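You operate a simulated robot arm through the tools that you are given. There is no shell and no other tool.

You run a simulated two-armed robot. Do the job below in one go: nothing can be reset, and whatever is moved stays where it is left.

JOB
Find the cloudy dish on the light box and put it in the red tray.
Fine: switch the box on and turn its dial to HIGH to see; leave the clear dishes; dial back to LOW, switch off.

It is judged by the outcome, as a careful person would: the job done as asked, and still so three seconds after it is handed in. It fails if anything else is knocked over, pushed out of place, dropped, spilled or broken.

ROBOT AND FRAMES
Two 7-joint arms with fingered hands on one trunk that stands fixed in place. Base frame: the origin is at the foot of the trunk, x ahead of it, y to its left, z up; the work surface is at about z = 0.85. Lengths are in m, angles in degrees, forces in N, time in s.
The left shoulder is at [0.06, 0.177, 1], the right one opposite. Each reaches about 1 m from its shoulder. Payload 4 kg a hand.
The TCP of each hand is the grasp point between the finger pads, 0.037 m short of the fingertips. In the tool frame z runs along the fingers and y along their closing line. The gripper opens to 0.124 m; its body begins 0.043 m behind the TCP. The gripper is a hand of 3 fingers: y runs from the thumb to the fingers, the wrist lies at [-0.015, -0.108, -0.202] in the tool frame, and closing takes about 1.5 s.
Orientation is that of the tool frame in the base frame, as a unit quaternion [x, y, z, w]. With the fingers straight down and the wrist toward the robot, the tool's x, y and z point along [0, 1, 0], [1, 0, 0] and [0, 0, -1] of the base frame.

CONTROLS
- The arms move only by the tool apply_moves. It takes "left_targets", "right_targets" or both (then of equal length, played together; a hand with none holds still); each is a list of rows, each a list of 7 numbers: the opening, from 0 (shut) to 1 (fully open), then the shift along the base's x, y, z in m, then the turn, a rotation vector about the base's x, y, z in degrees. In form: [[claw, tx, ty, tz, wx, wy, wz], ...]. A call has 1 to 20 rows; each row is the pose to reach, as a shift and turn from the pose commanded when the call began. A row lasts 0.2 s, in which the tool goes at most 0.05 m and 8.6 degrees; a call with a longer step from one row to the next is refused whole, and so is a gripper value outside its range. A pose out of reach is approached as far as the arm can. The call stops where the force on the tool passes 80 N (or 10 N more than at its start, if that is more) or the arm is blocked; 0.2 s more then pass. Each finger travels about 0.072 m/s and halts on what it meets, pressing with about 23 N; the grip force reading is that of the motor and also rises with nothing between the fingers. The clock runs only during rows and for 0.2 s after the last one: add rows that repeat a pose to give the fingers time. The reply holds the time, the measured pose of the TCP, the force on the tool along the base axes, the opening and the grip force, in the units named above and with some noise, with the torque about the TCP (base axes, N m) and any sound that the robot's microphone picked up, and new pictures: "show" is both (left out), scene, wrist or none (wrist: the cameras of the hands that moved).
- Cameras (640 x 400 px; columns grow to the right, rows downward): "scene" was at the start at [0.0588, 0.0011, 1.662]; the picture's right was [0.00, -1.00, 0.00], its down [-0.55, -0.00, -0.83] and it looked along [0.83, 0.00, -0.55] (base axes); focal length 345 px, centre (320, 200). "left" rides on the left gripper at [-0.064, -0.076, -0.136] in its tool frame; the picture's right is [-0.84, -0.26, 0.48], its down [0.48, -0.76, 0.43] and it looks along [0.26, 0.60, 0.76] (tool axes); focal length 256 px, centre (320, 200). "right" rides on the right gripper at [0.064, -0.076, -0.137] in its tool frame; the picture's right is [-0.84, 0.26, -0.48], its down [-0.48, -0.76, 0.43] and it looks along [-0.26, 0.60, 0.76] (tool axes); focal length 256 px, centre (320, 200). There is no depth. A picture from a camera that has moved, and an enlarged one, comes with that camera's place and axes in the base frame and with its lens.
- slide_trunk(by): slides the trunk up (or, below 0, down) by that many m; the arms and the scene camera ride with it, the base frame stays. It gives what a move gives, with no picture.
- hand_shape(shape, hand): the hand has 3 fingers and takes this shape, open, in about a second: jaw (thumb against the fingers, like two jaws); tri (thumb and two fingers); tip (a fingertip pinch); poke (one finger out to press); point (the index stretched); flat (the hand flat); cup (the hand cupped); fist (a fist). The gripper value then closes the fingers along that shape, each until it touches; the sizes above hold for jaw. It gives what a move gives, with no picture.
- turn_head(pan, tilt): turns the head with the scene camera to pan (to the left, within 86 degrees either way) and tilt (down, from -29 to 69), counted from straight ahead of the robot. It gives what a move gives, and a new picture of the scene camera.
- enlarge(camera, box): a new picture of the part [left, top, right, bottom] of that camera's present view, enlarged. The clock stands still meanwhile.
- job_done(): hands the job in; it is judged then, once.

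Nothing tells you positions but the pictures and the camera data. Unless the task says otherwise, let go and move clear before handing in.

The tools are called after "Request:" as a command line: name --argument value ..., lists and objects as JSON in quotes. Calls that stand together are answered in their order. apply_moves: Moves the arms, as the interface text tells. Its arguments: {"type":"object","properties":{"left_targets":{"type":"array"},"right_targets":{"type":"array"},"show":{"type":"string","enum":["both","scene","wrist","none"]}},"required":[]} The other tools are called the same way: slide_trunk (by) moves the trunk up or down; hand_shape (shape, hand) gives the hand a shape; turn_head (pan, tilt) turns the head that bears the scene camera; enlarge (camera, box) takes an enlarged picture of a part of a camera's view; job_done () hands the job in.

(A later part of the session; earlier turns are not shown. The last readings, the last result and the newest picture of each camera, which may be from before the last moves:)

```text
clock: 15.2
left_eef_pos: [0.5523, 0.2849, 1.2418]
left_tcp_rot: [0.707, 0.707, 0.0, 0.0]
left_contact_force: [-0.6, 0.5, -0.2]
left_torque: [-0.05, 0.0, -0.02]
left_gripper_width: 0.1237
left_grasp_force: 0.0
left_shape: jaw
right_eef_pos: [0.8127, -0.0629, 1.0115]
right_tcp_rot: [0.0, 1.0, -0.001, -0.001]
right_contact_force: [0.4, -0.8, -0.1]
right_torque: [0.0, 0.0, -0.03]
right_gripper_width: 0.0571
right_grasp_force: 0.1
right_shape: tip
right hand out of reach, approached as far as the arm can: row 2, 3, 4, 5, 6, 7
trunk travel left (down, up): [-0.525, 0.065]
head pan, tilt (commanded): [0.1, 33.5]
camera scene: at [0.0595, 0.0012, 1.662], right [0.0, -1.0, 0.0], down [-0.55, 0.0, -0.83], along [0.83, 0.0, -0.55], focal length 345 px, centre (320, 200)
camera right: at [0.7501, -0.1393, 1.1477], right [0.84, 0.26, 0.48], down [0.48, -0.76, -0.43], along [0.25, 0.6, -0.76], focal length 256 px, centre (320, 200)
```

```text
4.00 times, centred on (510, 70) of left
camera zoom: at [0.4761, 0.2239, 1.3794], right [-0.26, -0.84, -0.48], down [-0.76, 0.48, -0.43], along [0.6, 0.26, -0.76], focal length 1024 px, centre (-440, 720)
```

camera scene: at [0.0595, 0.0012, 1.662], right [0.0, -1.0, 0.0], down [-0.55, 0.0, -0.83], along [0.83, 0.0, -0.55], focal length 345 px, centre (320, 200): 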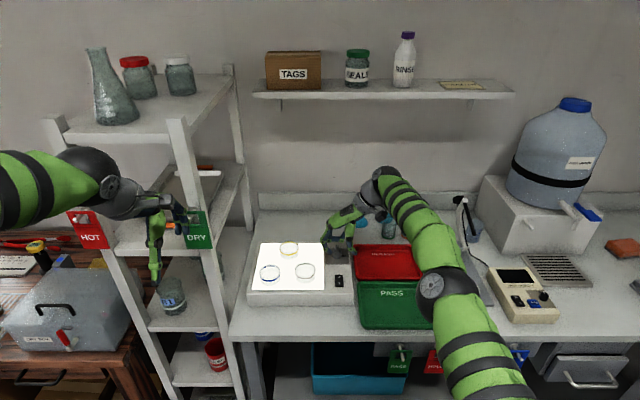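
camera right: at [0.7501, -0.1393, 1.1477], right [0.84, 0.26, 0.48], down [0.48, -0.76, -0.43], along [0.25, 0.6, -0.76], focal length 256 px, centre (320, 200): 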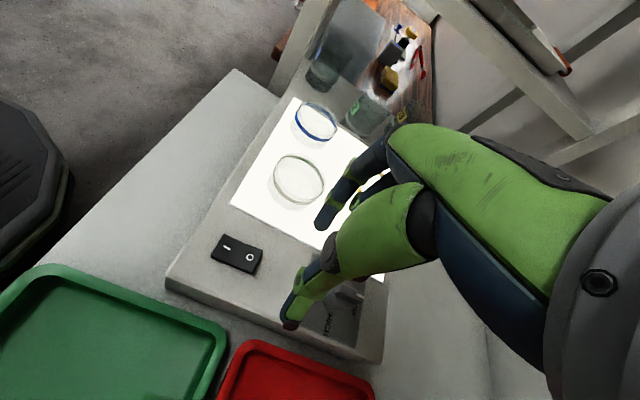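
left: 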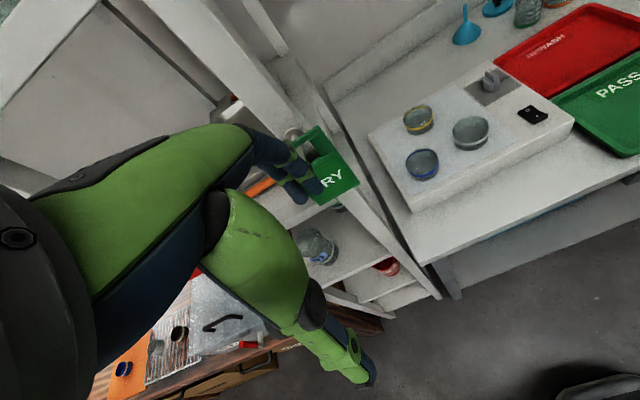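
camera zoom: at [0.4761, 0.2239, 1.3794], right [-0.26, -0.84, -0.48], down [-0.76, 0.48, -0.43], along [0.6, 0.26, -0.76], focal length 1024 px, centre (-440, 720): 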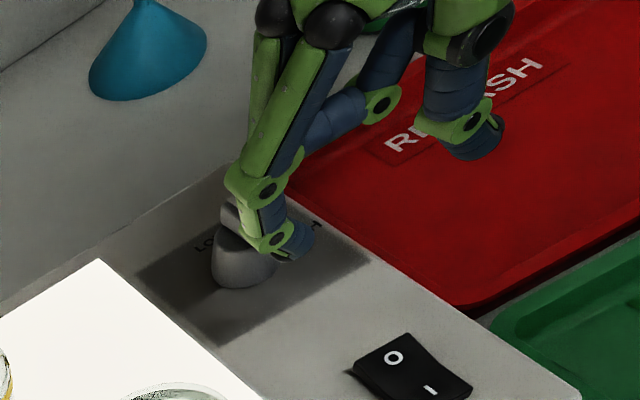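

With the wrist out to the side the dial is beyond reach, so I'll use a middle yaw of about +45° and turn through to -45°, gripping the round knob body. I'll back off, rise and yaw first.

Request:
apply_moves --right_targets '[[0.45, -0.02, 0, 0.03, 0, 0, 0], [0.45, -0.04, 0, 0.05, 0, 0, -8], [0.45, -0.06, 0, 0.05, 0, 0, -16], [0.45, -0.06, 0, 0.05, 0, 0, -24], [0.45, -0.06, 0, 0.05, 0, 0, -32], [0.45, -0.06, 0, 0.05, 0, 0, -40], [0.45, -0.06, 0, 0.05, 0, 0, -45], [0.45, -0.06, 0, 0.05, 0, 0, -45]]' --show "scene"

```text
clock: 17.0
left_eef_pos: [0.552, 0.2863, 1.2417]
left_tcp_rot: [0.706, 0.708, 0.0, 0.0]
left_contact_force: [0.9, 0.9, 0.3]
left_torque: [-0.02, -0.01, 0.02]
left_gripper_width: 0.1237
left_grasp_force: 0.1
left_shape: jaw
right_eef_pos: [0.7527, -0.0636, 1.064]
right_tcp_rot: [0.383, 0.924, 0.0, 0.0]
right_contact_force: [0.3, 0.0, 0.5]
right_torque: [0.03, 0.0, -0.02]
right_gripper_width: 0.0571
right_grasp_force: 0.1
right_shape: tip
trunk travel left (down, up): [-0.525, 0.065]
head pan, tilt (commanded): [0.1, 33.5]
camera scene: at [0.059, 0.001, 1.662], right [0.0, -1.0, 0.0], down [-0.55, 0.0, -0.83], along [0.83, 0.0, -0.55], focal length 345 px, centre (320, 200)
```

scene: 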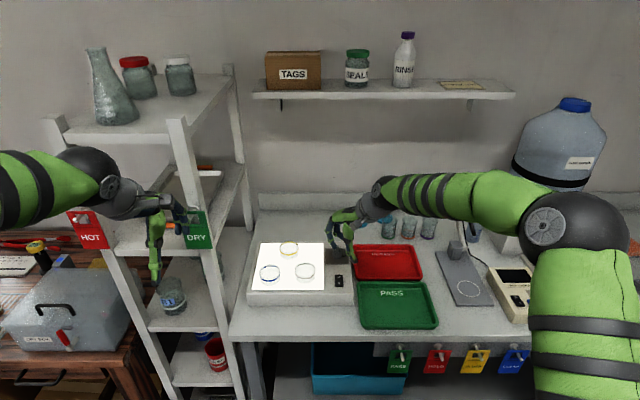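

The yaw is now +45° and the arm has room. I'll go over the dial again.

Request:
apply_moves --right_targets '[[0.5, 0.04, 0.004, 0, 0, 0, 0], [0.5, 0.08, 0.008, 0, 0, 0, 0], [0.5, 0.12, 0.012, -0.01, 0, 0, 0], [0.5, 0.132, 0.014, -0.04, 0, 0, 0], [0.5, 0.132, 0.014, -0.054, 0, 0, 0], [0.5, 0.132, 0.014, -0.054, 0, 0, 0]]' --show "both"

Request:
enlarge --camera "scene" --box '[310, 210, 370, 270]'

Request:
enlarge --camera "right" --box '[220, 120, 400, 345]'

Request:
enlarge --camera "left" --box '[440, 20, 580, 120]'

```text
clock: 18.4
left_eef_pos: [0.5514, 0.2856, 1.2425]
left_tcp_rot: [0.707, 0.707, 0.0, 0.0]
left_contact_force: [-0.6, -0.3, 0.3]
left_torque: [0.02, -0.01, 0.0]
left_gripper_width: 0.1236
left_grasp_force: 0.1
left_shape: jaw
right_eef_pos: [0.8846, -0.0505, 1.0103]
right_tcp_rot: [0.383, 0.924, -0.001, 0.001]
right_contact_force: [-0.3, 0.0, -1.0]
right_torque: [-0.02, 0.01, 0.0]
right_gripper_width: 0.0623
right_grasp_force: 0.1
right_shape: tip
trunk travel left (down, up): [-0.525, 0.065]
head pan, tilt (commanded): [0.1, 33.5]
camera scene: at [0.0588, 0.0012, 1.662], right [0.0, -1.0, 0.0], down [-0.55, 0.0, -0.83], along [0.83, 0.0, -0.55], focal length 345 px, centre (320, 200)
camera right: at [0.7859, -0.0581, 1.146], right [0.77, -0.41, 0.48], down [-0.2, -0.88, -0.43], along [0.6, 0.24, -0.76], focal length 256 px, centre (320, 200)
```

scene: 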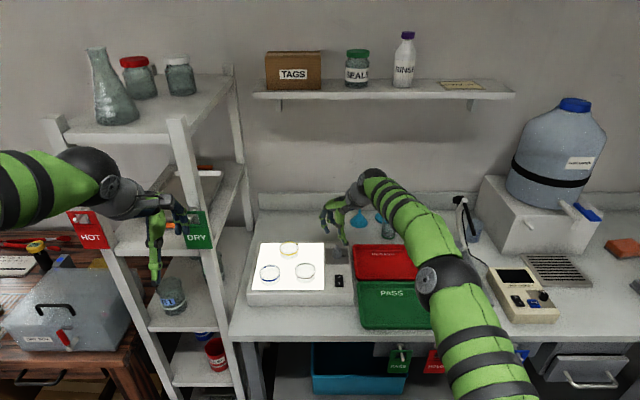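
right: 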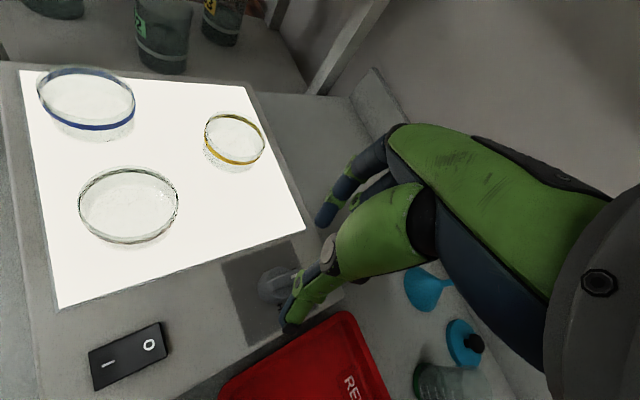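

```text
6.67 times, centred on (340, 240) of scene
camera zoom: at [0.0588, 0.0012, 1.662], right [0.0, -1.0, 0.0], down [-0.55, 0.0, -0.83], along [0.83, 0.0, -0.55], focal length 2302 px, centre (187, -67)
```

zoom: 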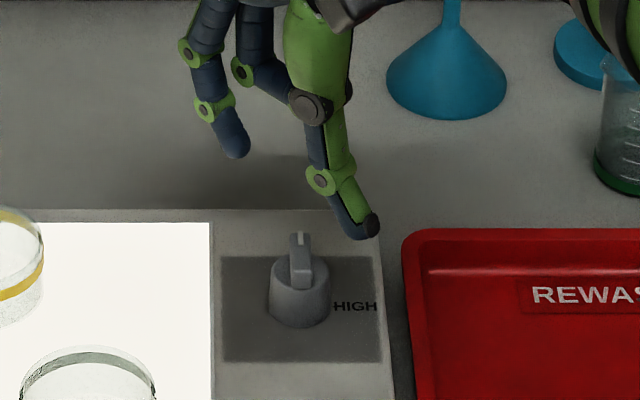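

```text
1.78 times, centred on (310, 232) of right
camera zoom: at [0.7859, -0.0581, 1.146], right [0.77, -0.41, 0.48], down [-0.2, -0.88, -0.43], along [0.6, 0.24, -0.76], focal length 455 px, centre (338, 142)
```

zoom: 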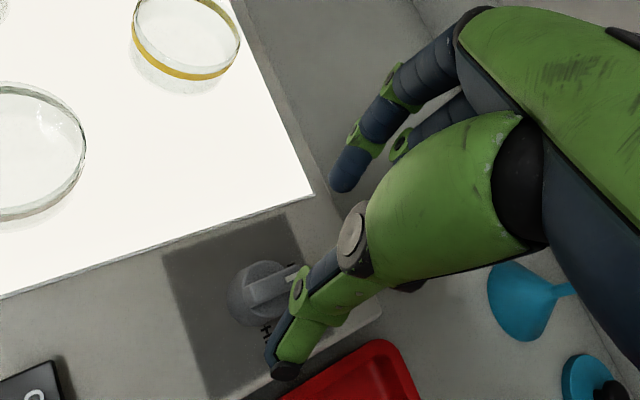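

```text
4.00 times, centred on (510, 70) of left
camera zoom: at [0.4756, 0.2238, 1.3796], right [-0.26, -0.84, -0.48], down [-0.76, 0.48, -0.43], along [0.6, 0.26, -0.76], focal length 1024 px, centre (-440, 720)
```

zoom: 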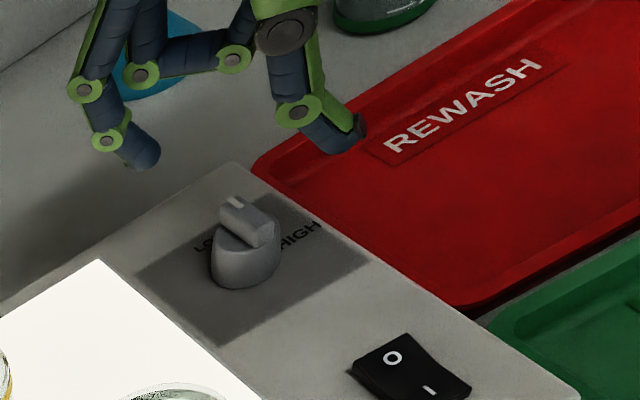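

The fingertips straddle the dial axis within a millimetre or two. I'll lower so they reach the knob body just above the box top.

Request:
apply_moves --right_targets '[[0.5, -0.001, -0.002, -0.02, 0, 0, 0], [0.5, -0.001, -0.002, -0.04, 0, 0, 0], [0.5, -0.001, -0.002, -0.055, 0, 0, 0], [0.5, -0.001, -0.002, -0.062, 0, 0, 0], [0.5, -0.001, -0.002, -0.062, 0, 0, 0]]' --show "both"

Request:
enlarge --camera "scene" --box '[310, 210, 370, 270]'

Request:
enlarge --camera "right" --box '[220, 120, 400, 345]'

Request:
enlarge --camera "left" --box '[440, 20, 580, 120]'

```text
clock: 19.6
left_eef_pos: [0.5511, 0.2862, 1.2421]
left_tcp_rot: [0.707, 0.707, 0.0, 0.0]
left_contact_force: [-0.4, -0.2, 0.5]
left_torque: [-0.03, 0.01, -0.01]
left_gripper_width: 0.1237
left_grasp_force: 0.1
left_shape: jaw
right_eef_pos: [0.8831, -0.0516, 0.949]
right_tcp_rot: [0.383, 0.924, 0.0, 0.0]
right_contact_force: [0.4, -0.6, 0.8]
right_torque: [-0.04, -0.02, 0.05]
right_gripper_width: 0.0623
right_grasp_force: 0.0
right_shape: tip
trunk travel left (down, up): [-0.525, 0.065]
head pan, tilt (commanded): [0.1, 33.5]
camera scene: at [0.0589, 0.0011, 1.662], right [0.0, -1.0, 0.0], down [-0.55, 0.0, -0.83], along [0.83, 0.0, -0.55], focal length 345 px, centre (320, 200)
camera right: at [0.7852, -0.0602, 1.0837], right [0.77, -0.41, 0.48], down [-0.2, -0.88, -0.43], along [0.6, 0.24, -0.76], focal length 256 px, centre (320, 200)
```

scene: 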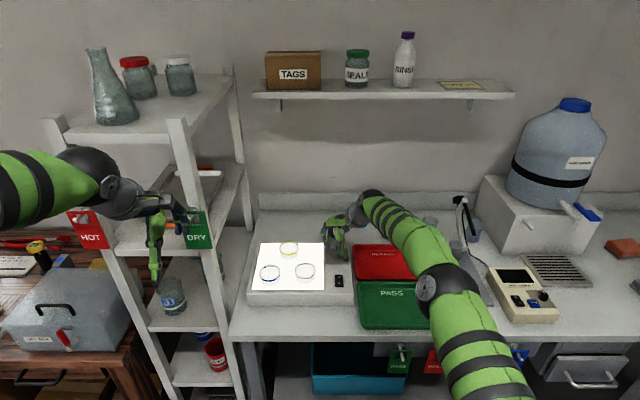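
right: 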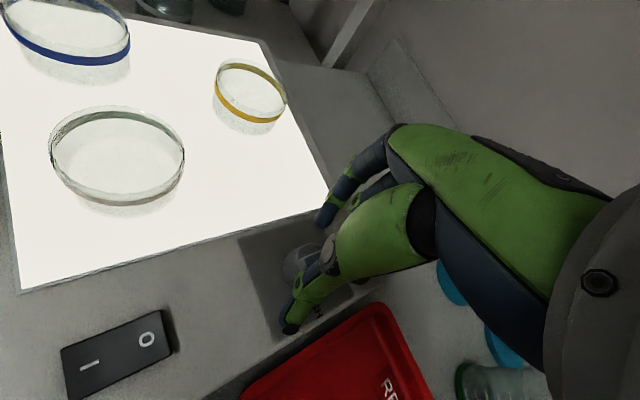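

```text
6.67 times, centred on (340, 240) of scene
camera zoom: at [0.0589, 0.0011, 1.662], right [0.0, -1.0, 0.0], down [-0.55, 0.0, -0.83], along [0.83, 0.0, -0.55], focal length 2302 px, centre (187, -67)
```

zoom: 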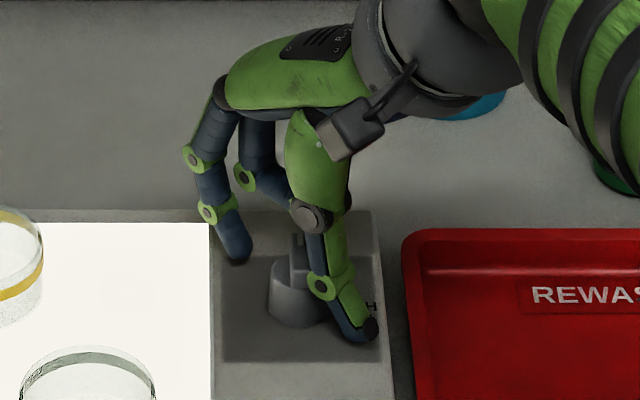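

```text
1.78 times, centred on (310, 232) of right
camera zoom: at [0.7852, -0.0602, 1.0837], right [0.77, -0.41, 0.48], down [-0.2, -0.88, -0.43], along [0.6, 0.24, -0.76], focal length 455 px, centre (338, 142)
```

zoom: 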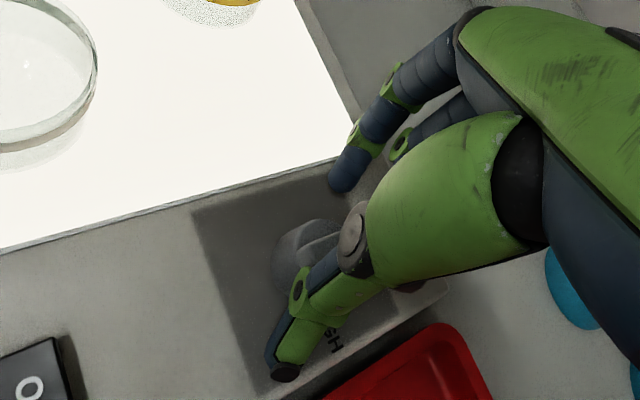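

```text
4.00 times, centred on (510, 70) of left
camera zoom: at [0.4757, 0.2237, 1.3796], right [-0.26, -0.84, -0.48], down [-0.76, 0.48, -0.43], along [0.6, 0.26, -0.76], focal length 1024 px, centre (-440, 720)
```

zoom: 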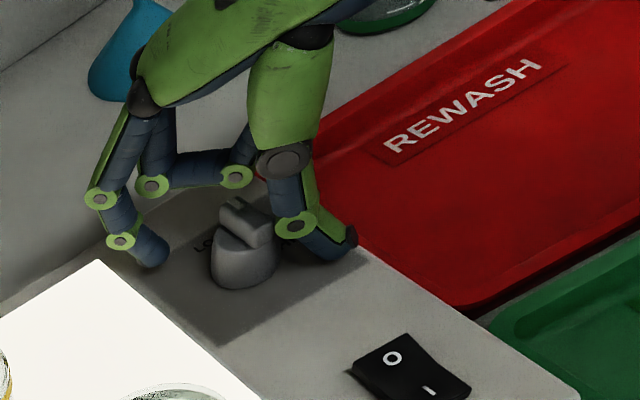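

The thumb and index straddle the knob. I'll nudge 2 mm, go 2 mm lower and close on it.

Request:
apply_moves --right_targets '[[0.5, 0.002, -0.002, -0.002, 0, 0, 0], [0.3, 0.002, -0.002, -0.002, 0, 0, 0], [0.1, 0.002, -0.002, -0.002, 0, 0, 0], [0, 0.002, -0.002, -0.002, 0, 0, 0], [0, 0.002, -0.002, -0.002, 0, 0, 0], [0, 0.002, -0.002, -0.002, 0, 0, 0]]' --show "both"

Request:
enlarge --camera "scene" --box '[310, 210, 370, 270]'

Request:
enlarge --camera "left" --box '[440, 20, 580, 120]'

```text
clock: 21.0
left_eef_pos: [0.5531, 0.2848, 1.2428]
left_tcp_rot: [0.707, 0.707, 0.0, 0.0]
left_contact_force: [1.1, 0.2, 0.1]
left_torque: [0.0, 0.0, -0.04]
left_gripper_width: 0.1236
left_grasp_force: 0.1
left_shape: jaw
right_eef_pos: [0.8849, -0.0543, 0.9465]
right_tcp_rot: [0.383, 0.924, -0.001, 0.002]
right_contact_force: [-1.4, -6.0, 0.7]
right_torque: [0.03, -0.15, 0.03]
right_gripper_width: 0.0329
right_grasp_force: 23.2
right_shape: tip
trunk travel left (down, up): [-0.525, 0.065]
head pan, tilt (commanded): [0.1, 33.5]
camera scene: at [0.0586, 0.0004, 1.662], right [0.0, -1.0, 0.0], down [-0.55, 0.0, -0.83], along [0.83, 0.0, -0.55], focal length 345 px, centre (320, 200)
camera right: at [0.7872, -0.063, 1.0821], right [0.77, -0.41, 0.48], down [-0.2, -0.88, -0.43], along [0.6, 0.24, -0.76], focal length 256 px, centre (320, 200)
```

scene: 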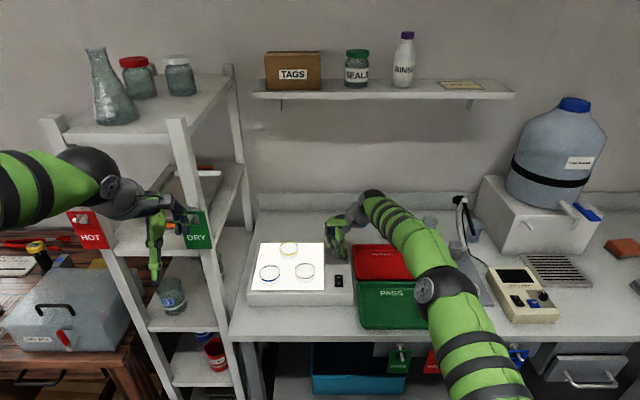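
right: 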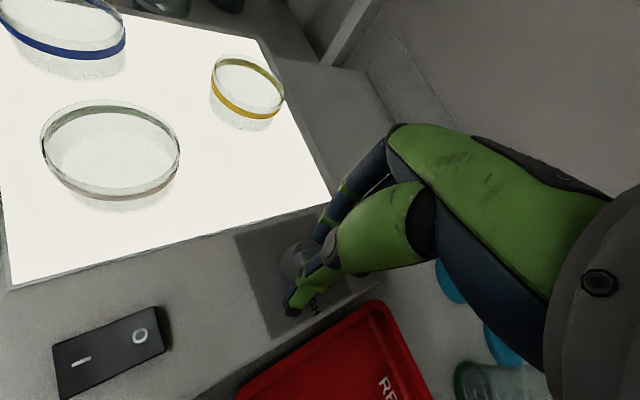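

```text
6.67 times, centred on (340, 240) of scene
camera zoom: at [0.0586, 0.0004, 1.662], right [0.0, -1.0, 0.0], down [-0.55, 0.0, -0.83], along [0.83, 0.0, -0.55], focal length 2302 px, centre (187, -67)
```

zoom: 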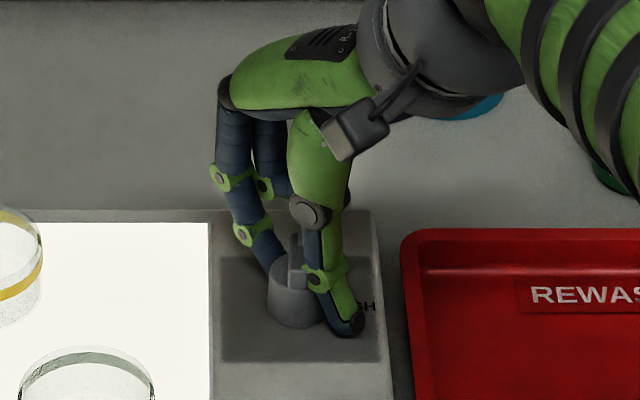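

```text
4.00 times, centred on (510, 70) of left
camera zoom: at [0.4755, 0.223, 1.3798], right [-0.26, -0.84, -0.48], down [-0.76, 0.48, -0.43], along [0.6, 0.26, -0.76], focal length 1024 px, centre (-440, 720)
```

zoom: 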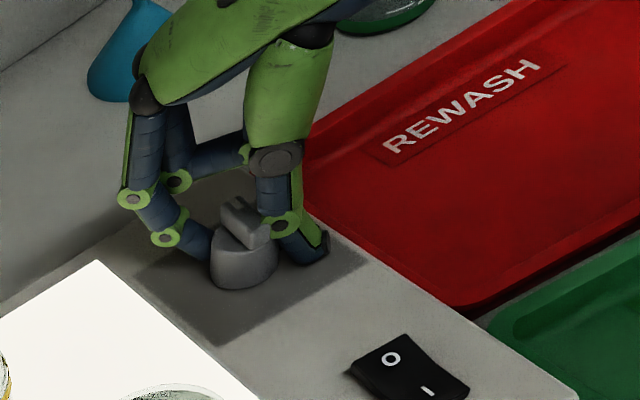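

The knob is gripped (0.033 m, 23 N). I'll turn it clockwise, half of the way first.

Request:
apply_moves --right_targets '[[0, 0, 0, 0, 0, 0, -7], [0, 0, 0, 0, 0, 0, -14], [0, 0, 0, 0, 0, 0, -21], [0, 0, 0, 0, 0, 0, -28], [0, 0, 0, 0, 0, 0, -35], [0, 0, 0, 0, 0, 0, -42], [0, 0, 0, 0, 0, 0, -45]]' --show "both"

Request:
enlarge --camera "scene" --box '[310, 210, 370, 270]'

Request:
enlarge --camera "left" --box '[440, 20, 580, 120]'

```text
clock: 22.6
left_eef_pos: [0.551, 0.2846, 1.2433]
left_tcp_rot: [0.707, 0.707, 0.002, -0.001]
left_contact_force: [0.2, -0.4, 0.1]
left_torque: [0.01, -0.02, 0.03]
left_gripper_width: 0.1236
left_grasp_force: 0.0
left_shape: jaw
right_eef_pos: [0.8836, -0.0563, 0.9471]
right_tcp_rot: [0.708, 0.706, 0.0, 0.0]
right_contact_force: [-13.4, -16.6, 3.6]
right_torque: [-0.34, -0.01, 0.08]
right_gripper_width: 0.0333
right_grasp_force: 23.3
right_shape: tip
trunk travel left (down, up): [-0.525, 0.065]
head pan, tilt (commanded): [0.1, 33.5]
camera scene: at [0.0571, -0.0004, 1.6621], right [0.0, -1.0, 0.0], down [-0.55, 0.0, -0.83], along [0.83, 0.0, -0.55], focal length 345 px, centre (320, 200)
camera right: at [0.8089, 0.008, 1.0821], right [0.26, -0.84, 0.48], down [-0.76, -0.48, -0.43], along [0.6, -0.26, -0.76], focal length 256 px, centre (320, 200)
```

scene: 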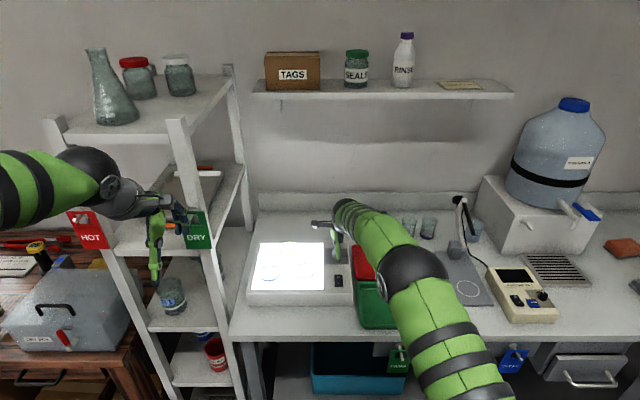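
right: 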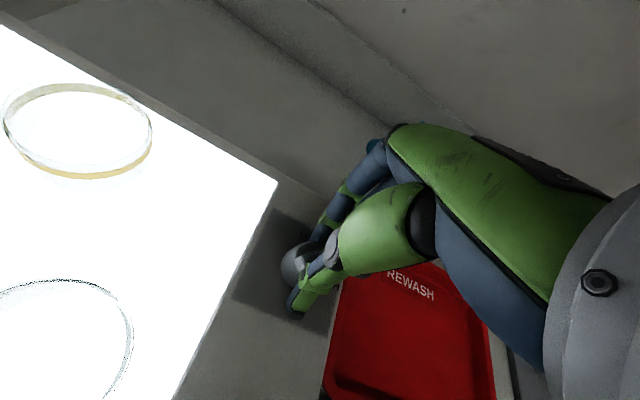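

```text
6.67 times, centred on (340, 240) of scene
camera zoom: at [0.0571, -0.0004, 1.6621], right [0.0, -1.0, 0.0], down [-0.55, 0.0, -0.83], along [0.83, 0.0, -0.55], focal length 2302 px, centre (187, -67)
```

zoom: 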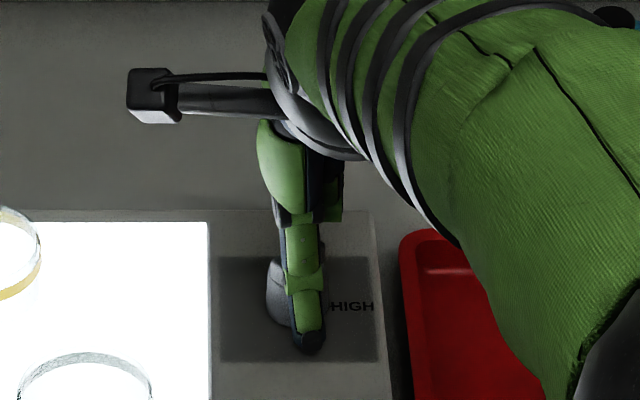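

```text
4.00 times, centred on (510, 70) of left
camera zoom: at [0.4743, 0.2222, 1.3803], right [-0.26, -0.84, -0.48], down [-0.76, 0.48, -0.43], along [0.6, 0.26, -0.76], focal length 1024 px, centre (-440, 720)
```

zoom: 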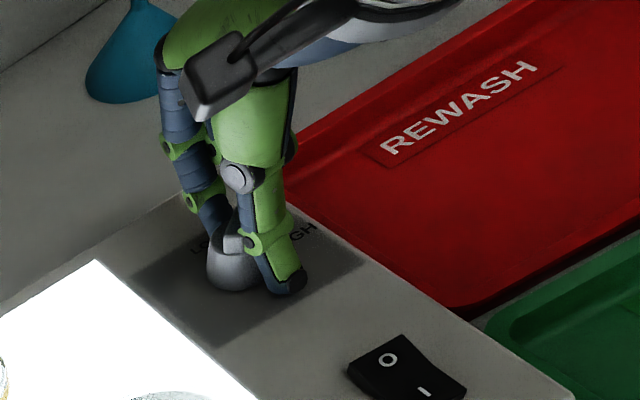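

The light has brightened, so the dial is turning. Side forces are modest; I'll ease the position slightly and finish the turn.

Request:
apply_moves --right_targets '[[0, -0.001, -0.002, 0, 0, 0, -7], [0, -0.001, -0.002, 0, 0, 0, -14], [0, -0.002, -0.002, 0, 0, 0, -21], [0, -0.002, -0.002, 0, 0, 0, -28], [0, -0.002, -0.002, 0, 0, 0, -35], [0, -0.002, -0.002, 0, 0, 0, -42], [0, -0.002, -0.002, 0, 0, 0, -47]]' --show "both"

Request:
enlarge --camera "scene" --box '[310, 210, 370, 270]'

Request:
enlarge --camera "left" --box '[440, 20, 580, 120]'

```text
clock: 24.2
left_eef_pos: [0.5532, 0.2866, 1.2418]
left_tcp_rot: [0.707, 0.707, -0.001, 0.0]
left_contact_force: [-0.1, 0.3, 0.5]
left_torque: [0.02, -0.01, 0.0]
left_gripper_width: 0.1234
left_grasp_force: 0.1
left_shape: jaw
right_eef_pos: [0.8765, -0.0559, 0.9475]
right_tcp_rot: [0.931, 0.366, 0.001, 0.0]
right_contact_force: [5.5, -6.1, 0.0]
right_torque: [-0.41, -0.46, 0.18]
right_gripper_width: 0.0315
right_grasp_force: 23.3
right_shape: tip
right hand out of reach, approached as far as the arm can: row 7
trunk travel left (down, up): [-0.525, 0.065]
head pan, tilt (commanded): [0.1, 33.5]
camera scene: at [0.0599, 0.0007, 1.662], right [0.0, -1.0, 0.0], down [-0.55, 0.0, -0.83], along [0.83, 0.0, -0.55], focal length 345 px, centre (320, 200)
camera right: at [0.8714, 0.0429, 1.0827], right [-0.44, -0.76, 0.48], down [-0.87, 0.23, -0.44], along [0.22, -0.61, -0.76], focal length 256 px, centre (320, 200)
```

scene: 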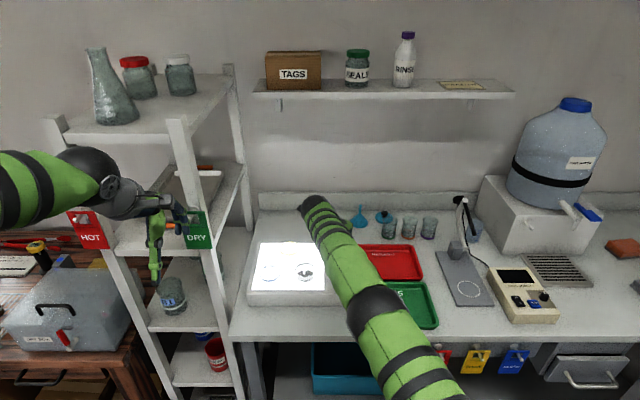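
right: 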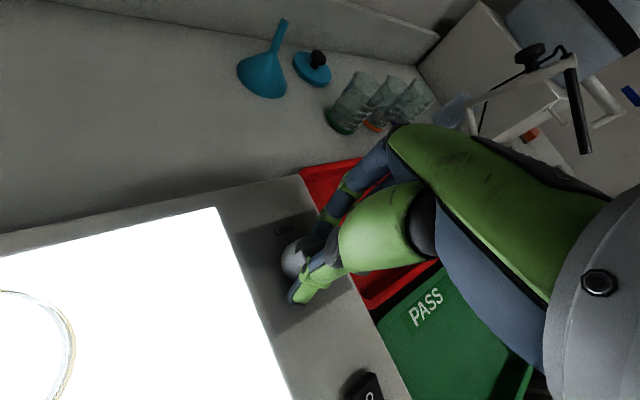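

```text
6.67 times, centred on (340, 240) of scene
camera zoom: at [0.0599, 0.0007, 1.662], right [0.0, -1.0, 0.0], down [-0.55, 0.0, -0.83], along [0.83, 0.0, -0.55], focal length 2302 px, centre (187, -67)
```

zoom: 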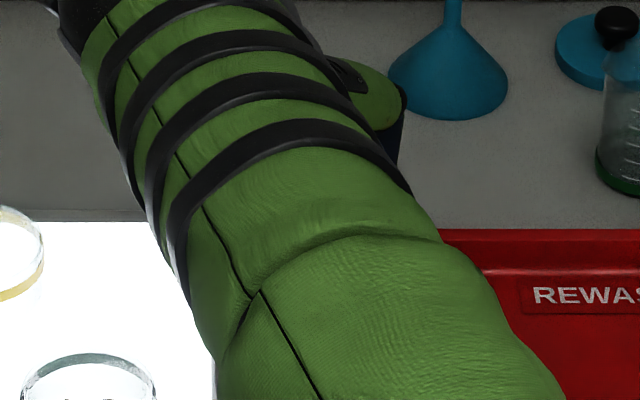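

```text
4.00 times, centred on (510, 70) of left
camera zoom: at [0.4764, 0.2237, 1.3795], right [-0.26, -0.84, -0.48], down [-0.76, 0.48, -0.43], along [0.6, 0.26, -0.76], focal length 1024 px, centre (-440, 720)
```

zoom: 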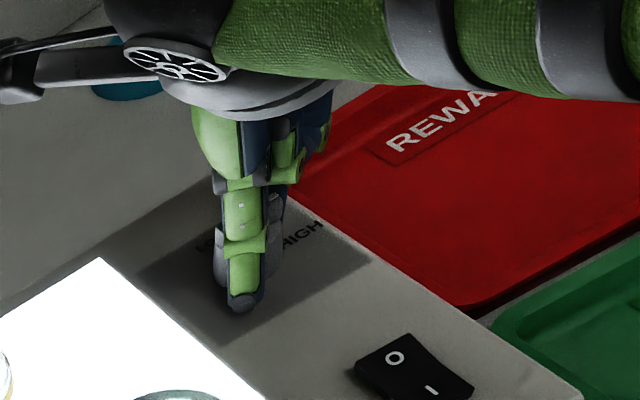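

Request:
enlarge --camera "scene" --box '[240, 225, 340, 305]'

Request:
enlarge --camera "left" --box '[360, 60, 540, 200]'

Request:
enlarge --camera "right" --box '[230, 190, 390, 330]'

```text
5.00 times, centred on (290, 265) of scene
camera zoom: at [0.0599, 0.0007, 1.662], right [0.0, -1.0, 0.0], down [-0.55, 0.0, -0.83], along [0.83, 0.0, -0.55], focal length 1727 px, centre (470, -125)
```

zoom: 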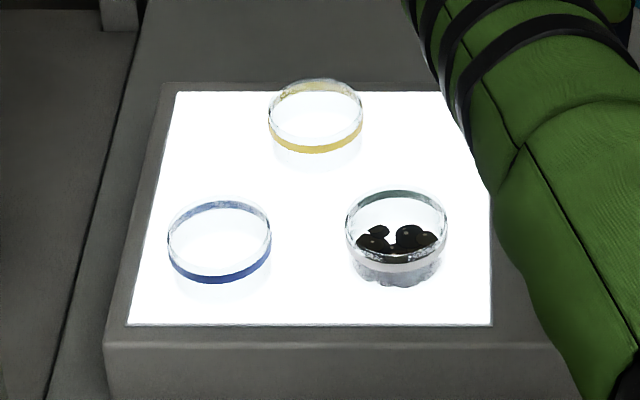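

```text
2.86 times, centred on (450, 130) of left
camera zoom: at [0.4764, 0.2237, 1.3795], right [-0.26, -0.84, -0.48], down [-0.76, 0.48, -0.43], along [0.6, 0.26, -0.76], focal length 731 px, centre (-51, 400)
```

zoom: 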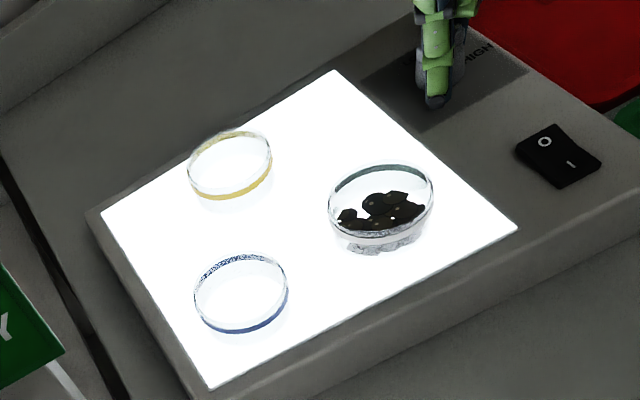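

```text
2.86 times, centred on (310, 260) of right
camera zoom: at [0.8714, 0.0429, 1.0827], right [-0.44, -0.76, 0.48], down [-0.87, 0.23, -0.44], along [0.22, -0.61, -0.76], focal length 731 px, centre (349, 29)
```

zoom: 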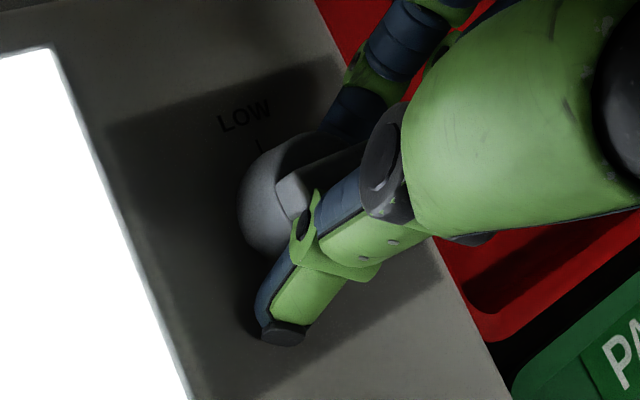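

At HIGH the white-banded dish clearly shows dark murky growth while the yellow and blue ones stay clear, so the white-banded dish is the cloudy one. I'm still gripping the dial, so I'll turn it back to LOW now.

Request:
apply_moves --right_targets '[[0, 0.002, 0, 0, 0, 0, 7], [0, 0.004, 0, 0, 0, 0, 14], [0, 0.006, 0, 0, 0, 0, 21], [0, 0.007, 0, 0, 0, 0, 28], [0, 0.008, 0, 0, 0, 0, 35], [0, 0.008, 0, 0, 0, 0, 42], [0, 0.008, 0, 0, 0, 0, 47]]' --show "both"

Request:
enlarge --camera "left" --box '[360, 30, 560, 200]'

```text
clock: 25.8
left_eef_pos: [0.551, 0.2852, 1.2425]
left_tcp_rot: [0.707, 0.707, 0.0, -0.001]
left_contact_force: [-0.2, 0.8, 0.5]
left_torque: [0.02, 0.0, 0.0]
left_gripper_width: 0.1239
left_grasp_force: 0.0
left_shape: jaw
right_eef_pos: [0.8827, -0.0566, 0.9474]
right_tcp_rot: [0.707, 0.707, 0.0, 0.001]
right_contact_force: [-7.3, -4.9, 5.7]
right_torque: [-0.13, -0.08, 0.04]
right_gripper_width: 0.0321
right_grasp_force: 22.8
right_shape: tip
trunk travel left (down, up): [-0.525, 0.065]
head pan, tilt (commanded): [0.1, 33.5]
camera scene: at [0.0576, 0.0004, 1.6621], right [0.0, -1.0, 0.0], down [-0.55, 0.0, -0.83], along [0.83, 0.0, -0.55], focal length 345 px, centre (320, 200)
camera right: at [0.8068, 0.0062, 1.0823], right [0.26, -0.84, 0.48], down [-0.76, -0.48, -0.44], along [0.6, -0.25, -0.76], focal length 256 px, centre (320, 200)
```

scene: 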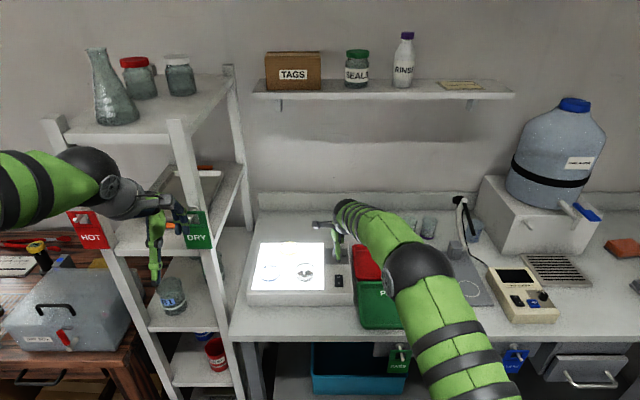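
right: 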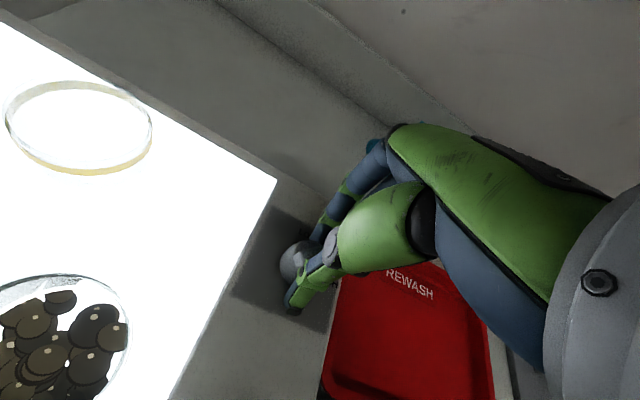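

```text
2.35 times, centred on (460, 115) of left
camera zoom: at [0.4746, 0.2232, 1.3801], right [-0.26, -0.84, -0.48], down [-0.76, 0.48, -0.43], along [0.6, 0.26, -0.76], focal length 602 px, centre (-9, 400)
```

zoom: 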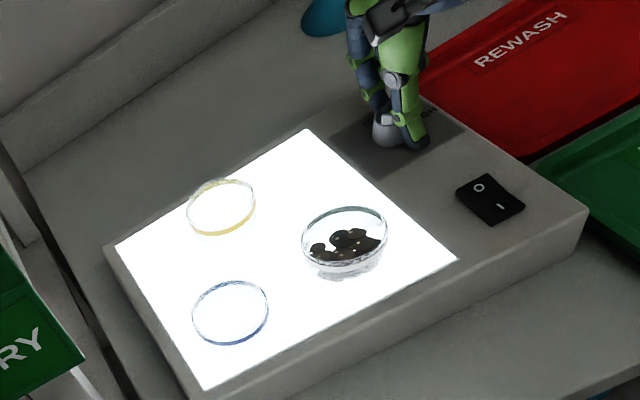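

The contents of the white-banded dish still show. I'll continue the turn back to LOW.

Request:
apply_moves --right_targets '[[0, 0, 0, 0, 0, 0, 7], [0, 0, 0, 0, 0, 0, 14], [0, 0, 0.001, 0, 0, 0, 21], [0, 0, 0.001, 0, 0, 0, 28], [0, 0, 0.001, 0, 0, 0, 35], [0, 0, 0.001, 0, 0, 0, 42], [0, 0, 0.001, 0, 0, 0, 48], [0, 0, 0.001, 0, 0, 0, 48]]' --show "both"

Request:
enlarge --camera "left" --box '[360, 30, 560, 200]'

Request:
enlarge --camera "scene" --box '[310, 210, 370, 270]'

```text
clock: 27.6
left_eef_pos: [0.5521, 0.2872, 1.2417]
left_tcp_rot: [0.707, 0.707, -0.001, -0.001]
left_contact_force: [0.6, 0.1, 0.4]
left_torque: [0.02, -0.04, 0.02]
left_gripper_width: 0.1234
left_grasp_force: 0.1
left_shape: jaw
right_eef_pos: [0.8829, -0.0555, 0.9472]
right_tcp_rot: [0.358, 0.934, 0.001, 0.0]
right_contact_force: [9.7, -0.4, 9.6]
right_torque: [0.19, -0.36, -0.01]
right_gripper_width: 0.0313
right_grasp_force: 22.8
right_shape: tip
trunk travel left (down, up): [-0.525, 0.065]
head pan, tilt (commanded): [0.1, 33.5]
camera scene: at [0.0589, 0.0011, 1.6621], right [0.0, -1.0, 0.0], down [-0.55, 0.0, -0.83], along [0.83, 0.0, -0.55], focal length 345 px, centre (320, 200)
camera right: at [0.7855, -0.0698, 1.0823], right [0.79, -0.37, 0.48], down [-0.15, -0.89, -0.44], along [0.59, 0.27, -0.76], focal length 256 px, centre (320, 200)
```

scene: 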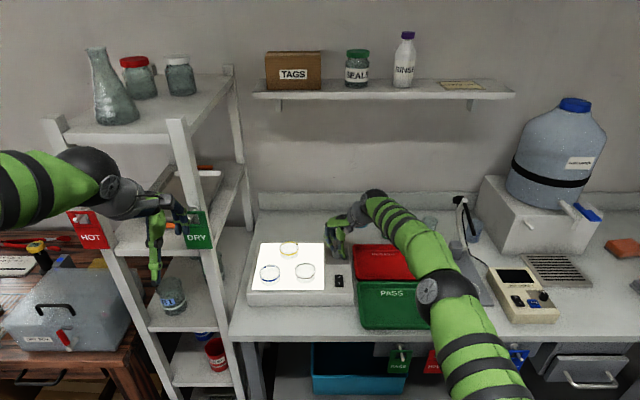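
right: 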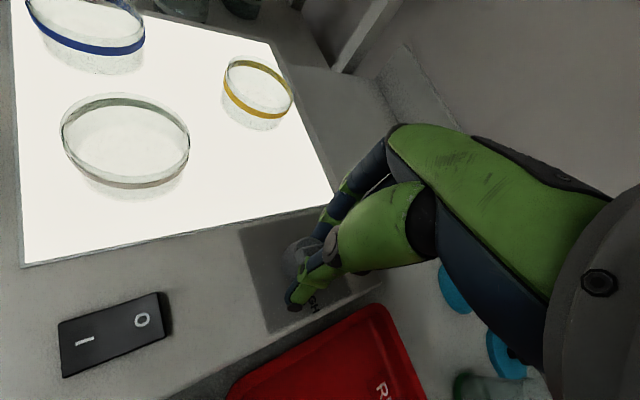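

```text
2.35 times, centred on (460, 115) of left
camera zoom: at [0.4756, 0.2237, 1.3797], right [-0.26, -0.84, -0.48], down [-0.76, 0.48, -0.43], along [0.6, 0.26, -0.76], focal length 602 px, centre (-9, 400)
```

zoom: 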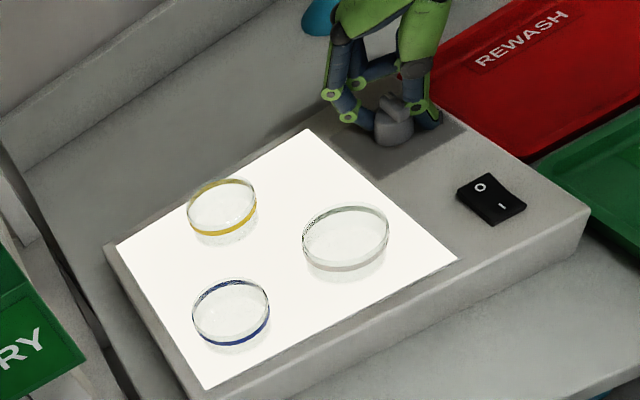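

```text
6.67 times, centred on (340, 240) of scene
camera zoom: at [0.0589, 0.0011, 1.6621], right [0.0, -1.0, 0.0], down [-0.55, 0.0, -0.83], along [0.83, 0.0, -0.55], focal length 2302 px, centre (187, -67)
```

zoom: 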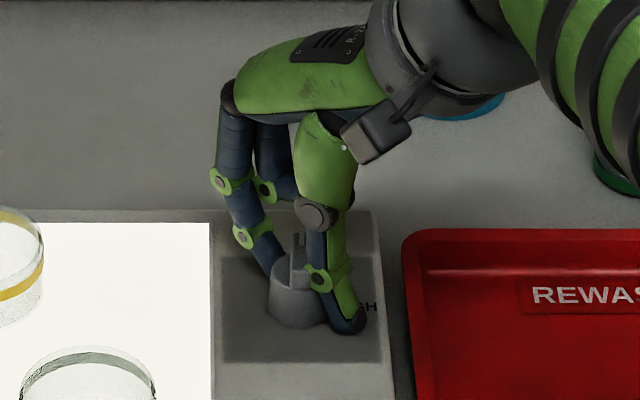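

The dial is back at the LOW position. I'll open the fingers and lift straight up to check.

Request:
apply_moves --right_targets '[[0.3, 0, 0, 0, 0, 0, 0], [0.5, 0, 0, 0, 0, 0, 0], [0.5, 0, 0, 0, 0, 0, 0], [0.5, 0, 0, 0.03, 0, 0, 0], [0.5, 0, 0, 0.07, 0, 0, 0], [0.5, -0.01, 0, 0.11, 0, 0, 0], [0.5, -0.04, 0, 0.14, 0, 0, 0]]' --show "both"

Request:
enlarge --camera "scene" --box '[310, 230, 370, 290]'

Request:
enlarge --camera "left" --box '[440, 50, 580, 150]'

```text
clock: 29.2
left_eef_pos: [0.5501, 0.2863, 1.2439]
left_tcp_rot: [0.707, 0.707, 0.0, 0.001]
left_contact_force: [-0.2, -0.5, -0.4]
left_torque: [0.01, 0.0, -0.01]
left_gripper_width: 0.1236
left_grasp_force: 0.1
left_shape: jaw
right_eef_pos: [0.8414, -0.0556, 1.0867]
right_tcp_rot: [0.359, 0.934, 0.0, 0.0]
right_contact_force: [-0.4, -1.5, 0.0]
right_torque: [-0.03, 0.01, 0.01]
right_gripper_width: 0.0617
right_grasp_force: 0.1
right_shape: tip
trunk travel left (down, up): [-0.525, 0.065]
head pan, tilt (commanded): [0.1, 33.5]
camera scene: at [0.0575, 0.0009, 1.662], right [0.0, -1.0, 0.0], down [-0.55, 0.0, -0.83], along [0.83, 0.0, -0.55], focal length 345 px, centre (320, 200)
camera right: at [0.7442, -0.0693, 1.2223], right [0.79, -0.37, 0.48], down [-0.15, -0.89, -0.43], along [0.59, 0.27, -0.76], focal length 256 px, centre (320, 200)
```

scene: 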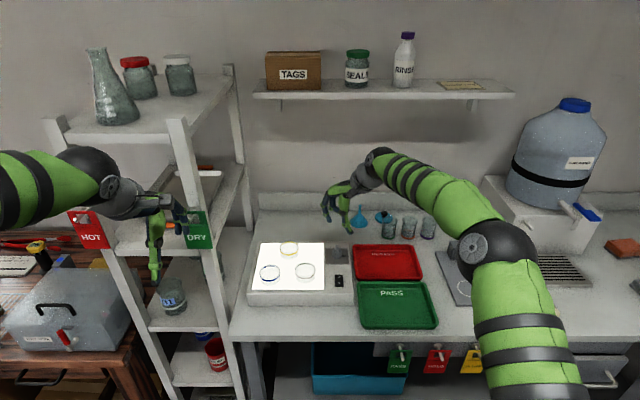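
right: 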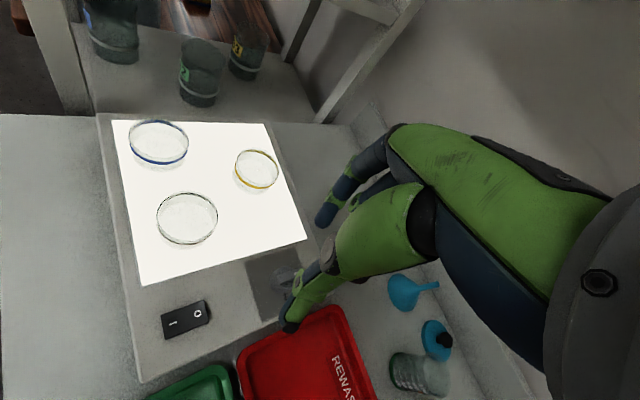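

```text
6.67 times, centred on (340, 260) of scene
camera zoom: at [0.0575, 0.0009, 1.662], right [0.0, -1.0, 0.0], down [-0.55, 0.0, -0.83], along [0.83, 0.0, -0.55], focal length 2302 px, centre (187, -200)
```

zoom: 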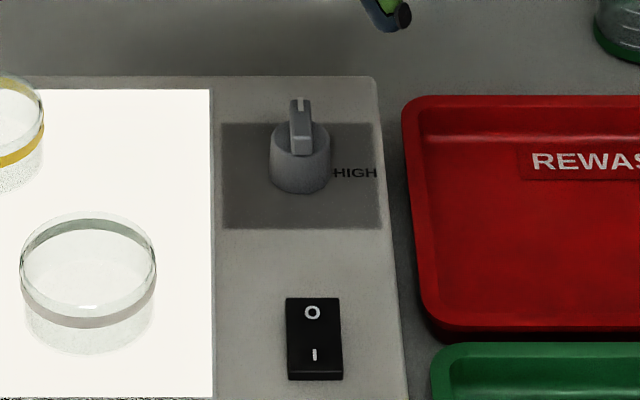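

```text
4.00 times, centred on (510, 100) of left
camera zoom: at [0.4743, 0.2237, 1.3801], right [-0.26, -0.84, -0.48], down [-0.76, 0.48, -0.44], along [0.6, 0.26, -0.76], focal length 1024 px, centre (-440, 600)
```

zoom: 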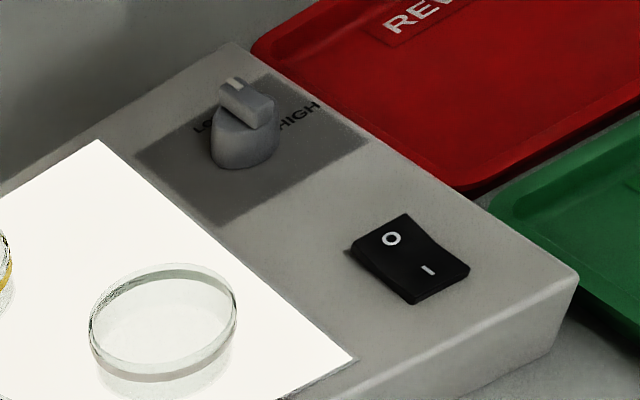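

Request:
enlarge --camera "scene" --box '[320, 240, 360, 265]'

Request:
enlarge --camera "left" --box '[460, 60, 556, 120]'

```text
16.00 times, centred on (340, 252) of scene
camera zoom: at [0.0575, 0.0009, 1.662], right [0.0, -1.0, 0.0], down [-0.55, 0.0, -0.83], along [0.83, 0.0, -0.55], focal length 5526 px, centre (0, -640)
```

zoom: 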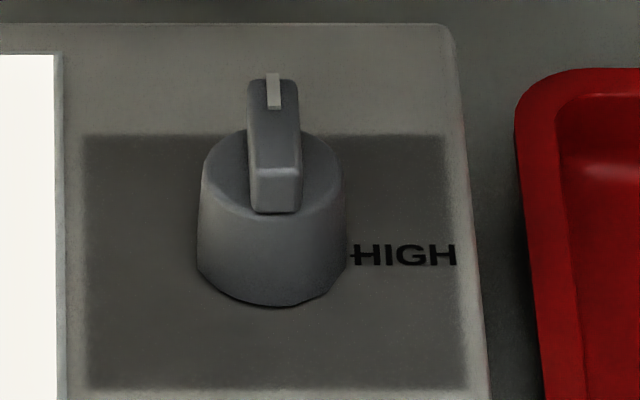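

```text
6.67 times, centred on (508, 90) of left
camera zoom: at [0.4743, 0.2237, 1.3801], right [-0.26, -0.84, -0.48], down [-0.76, 0.48, -0.44], along [0.6, 0.26, -0.76], focal length 1707 px, centre (-933, 933)
```

zoom: 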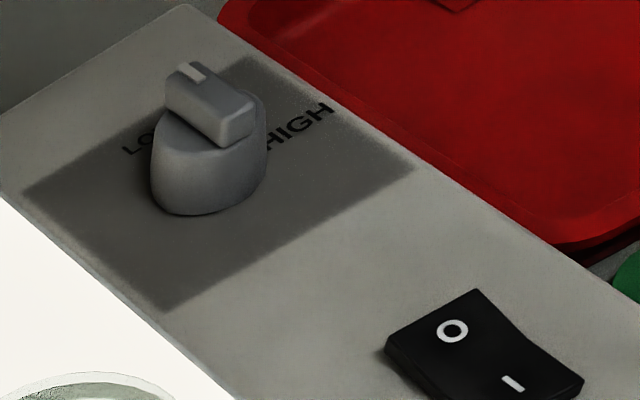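

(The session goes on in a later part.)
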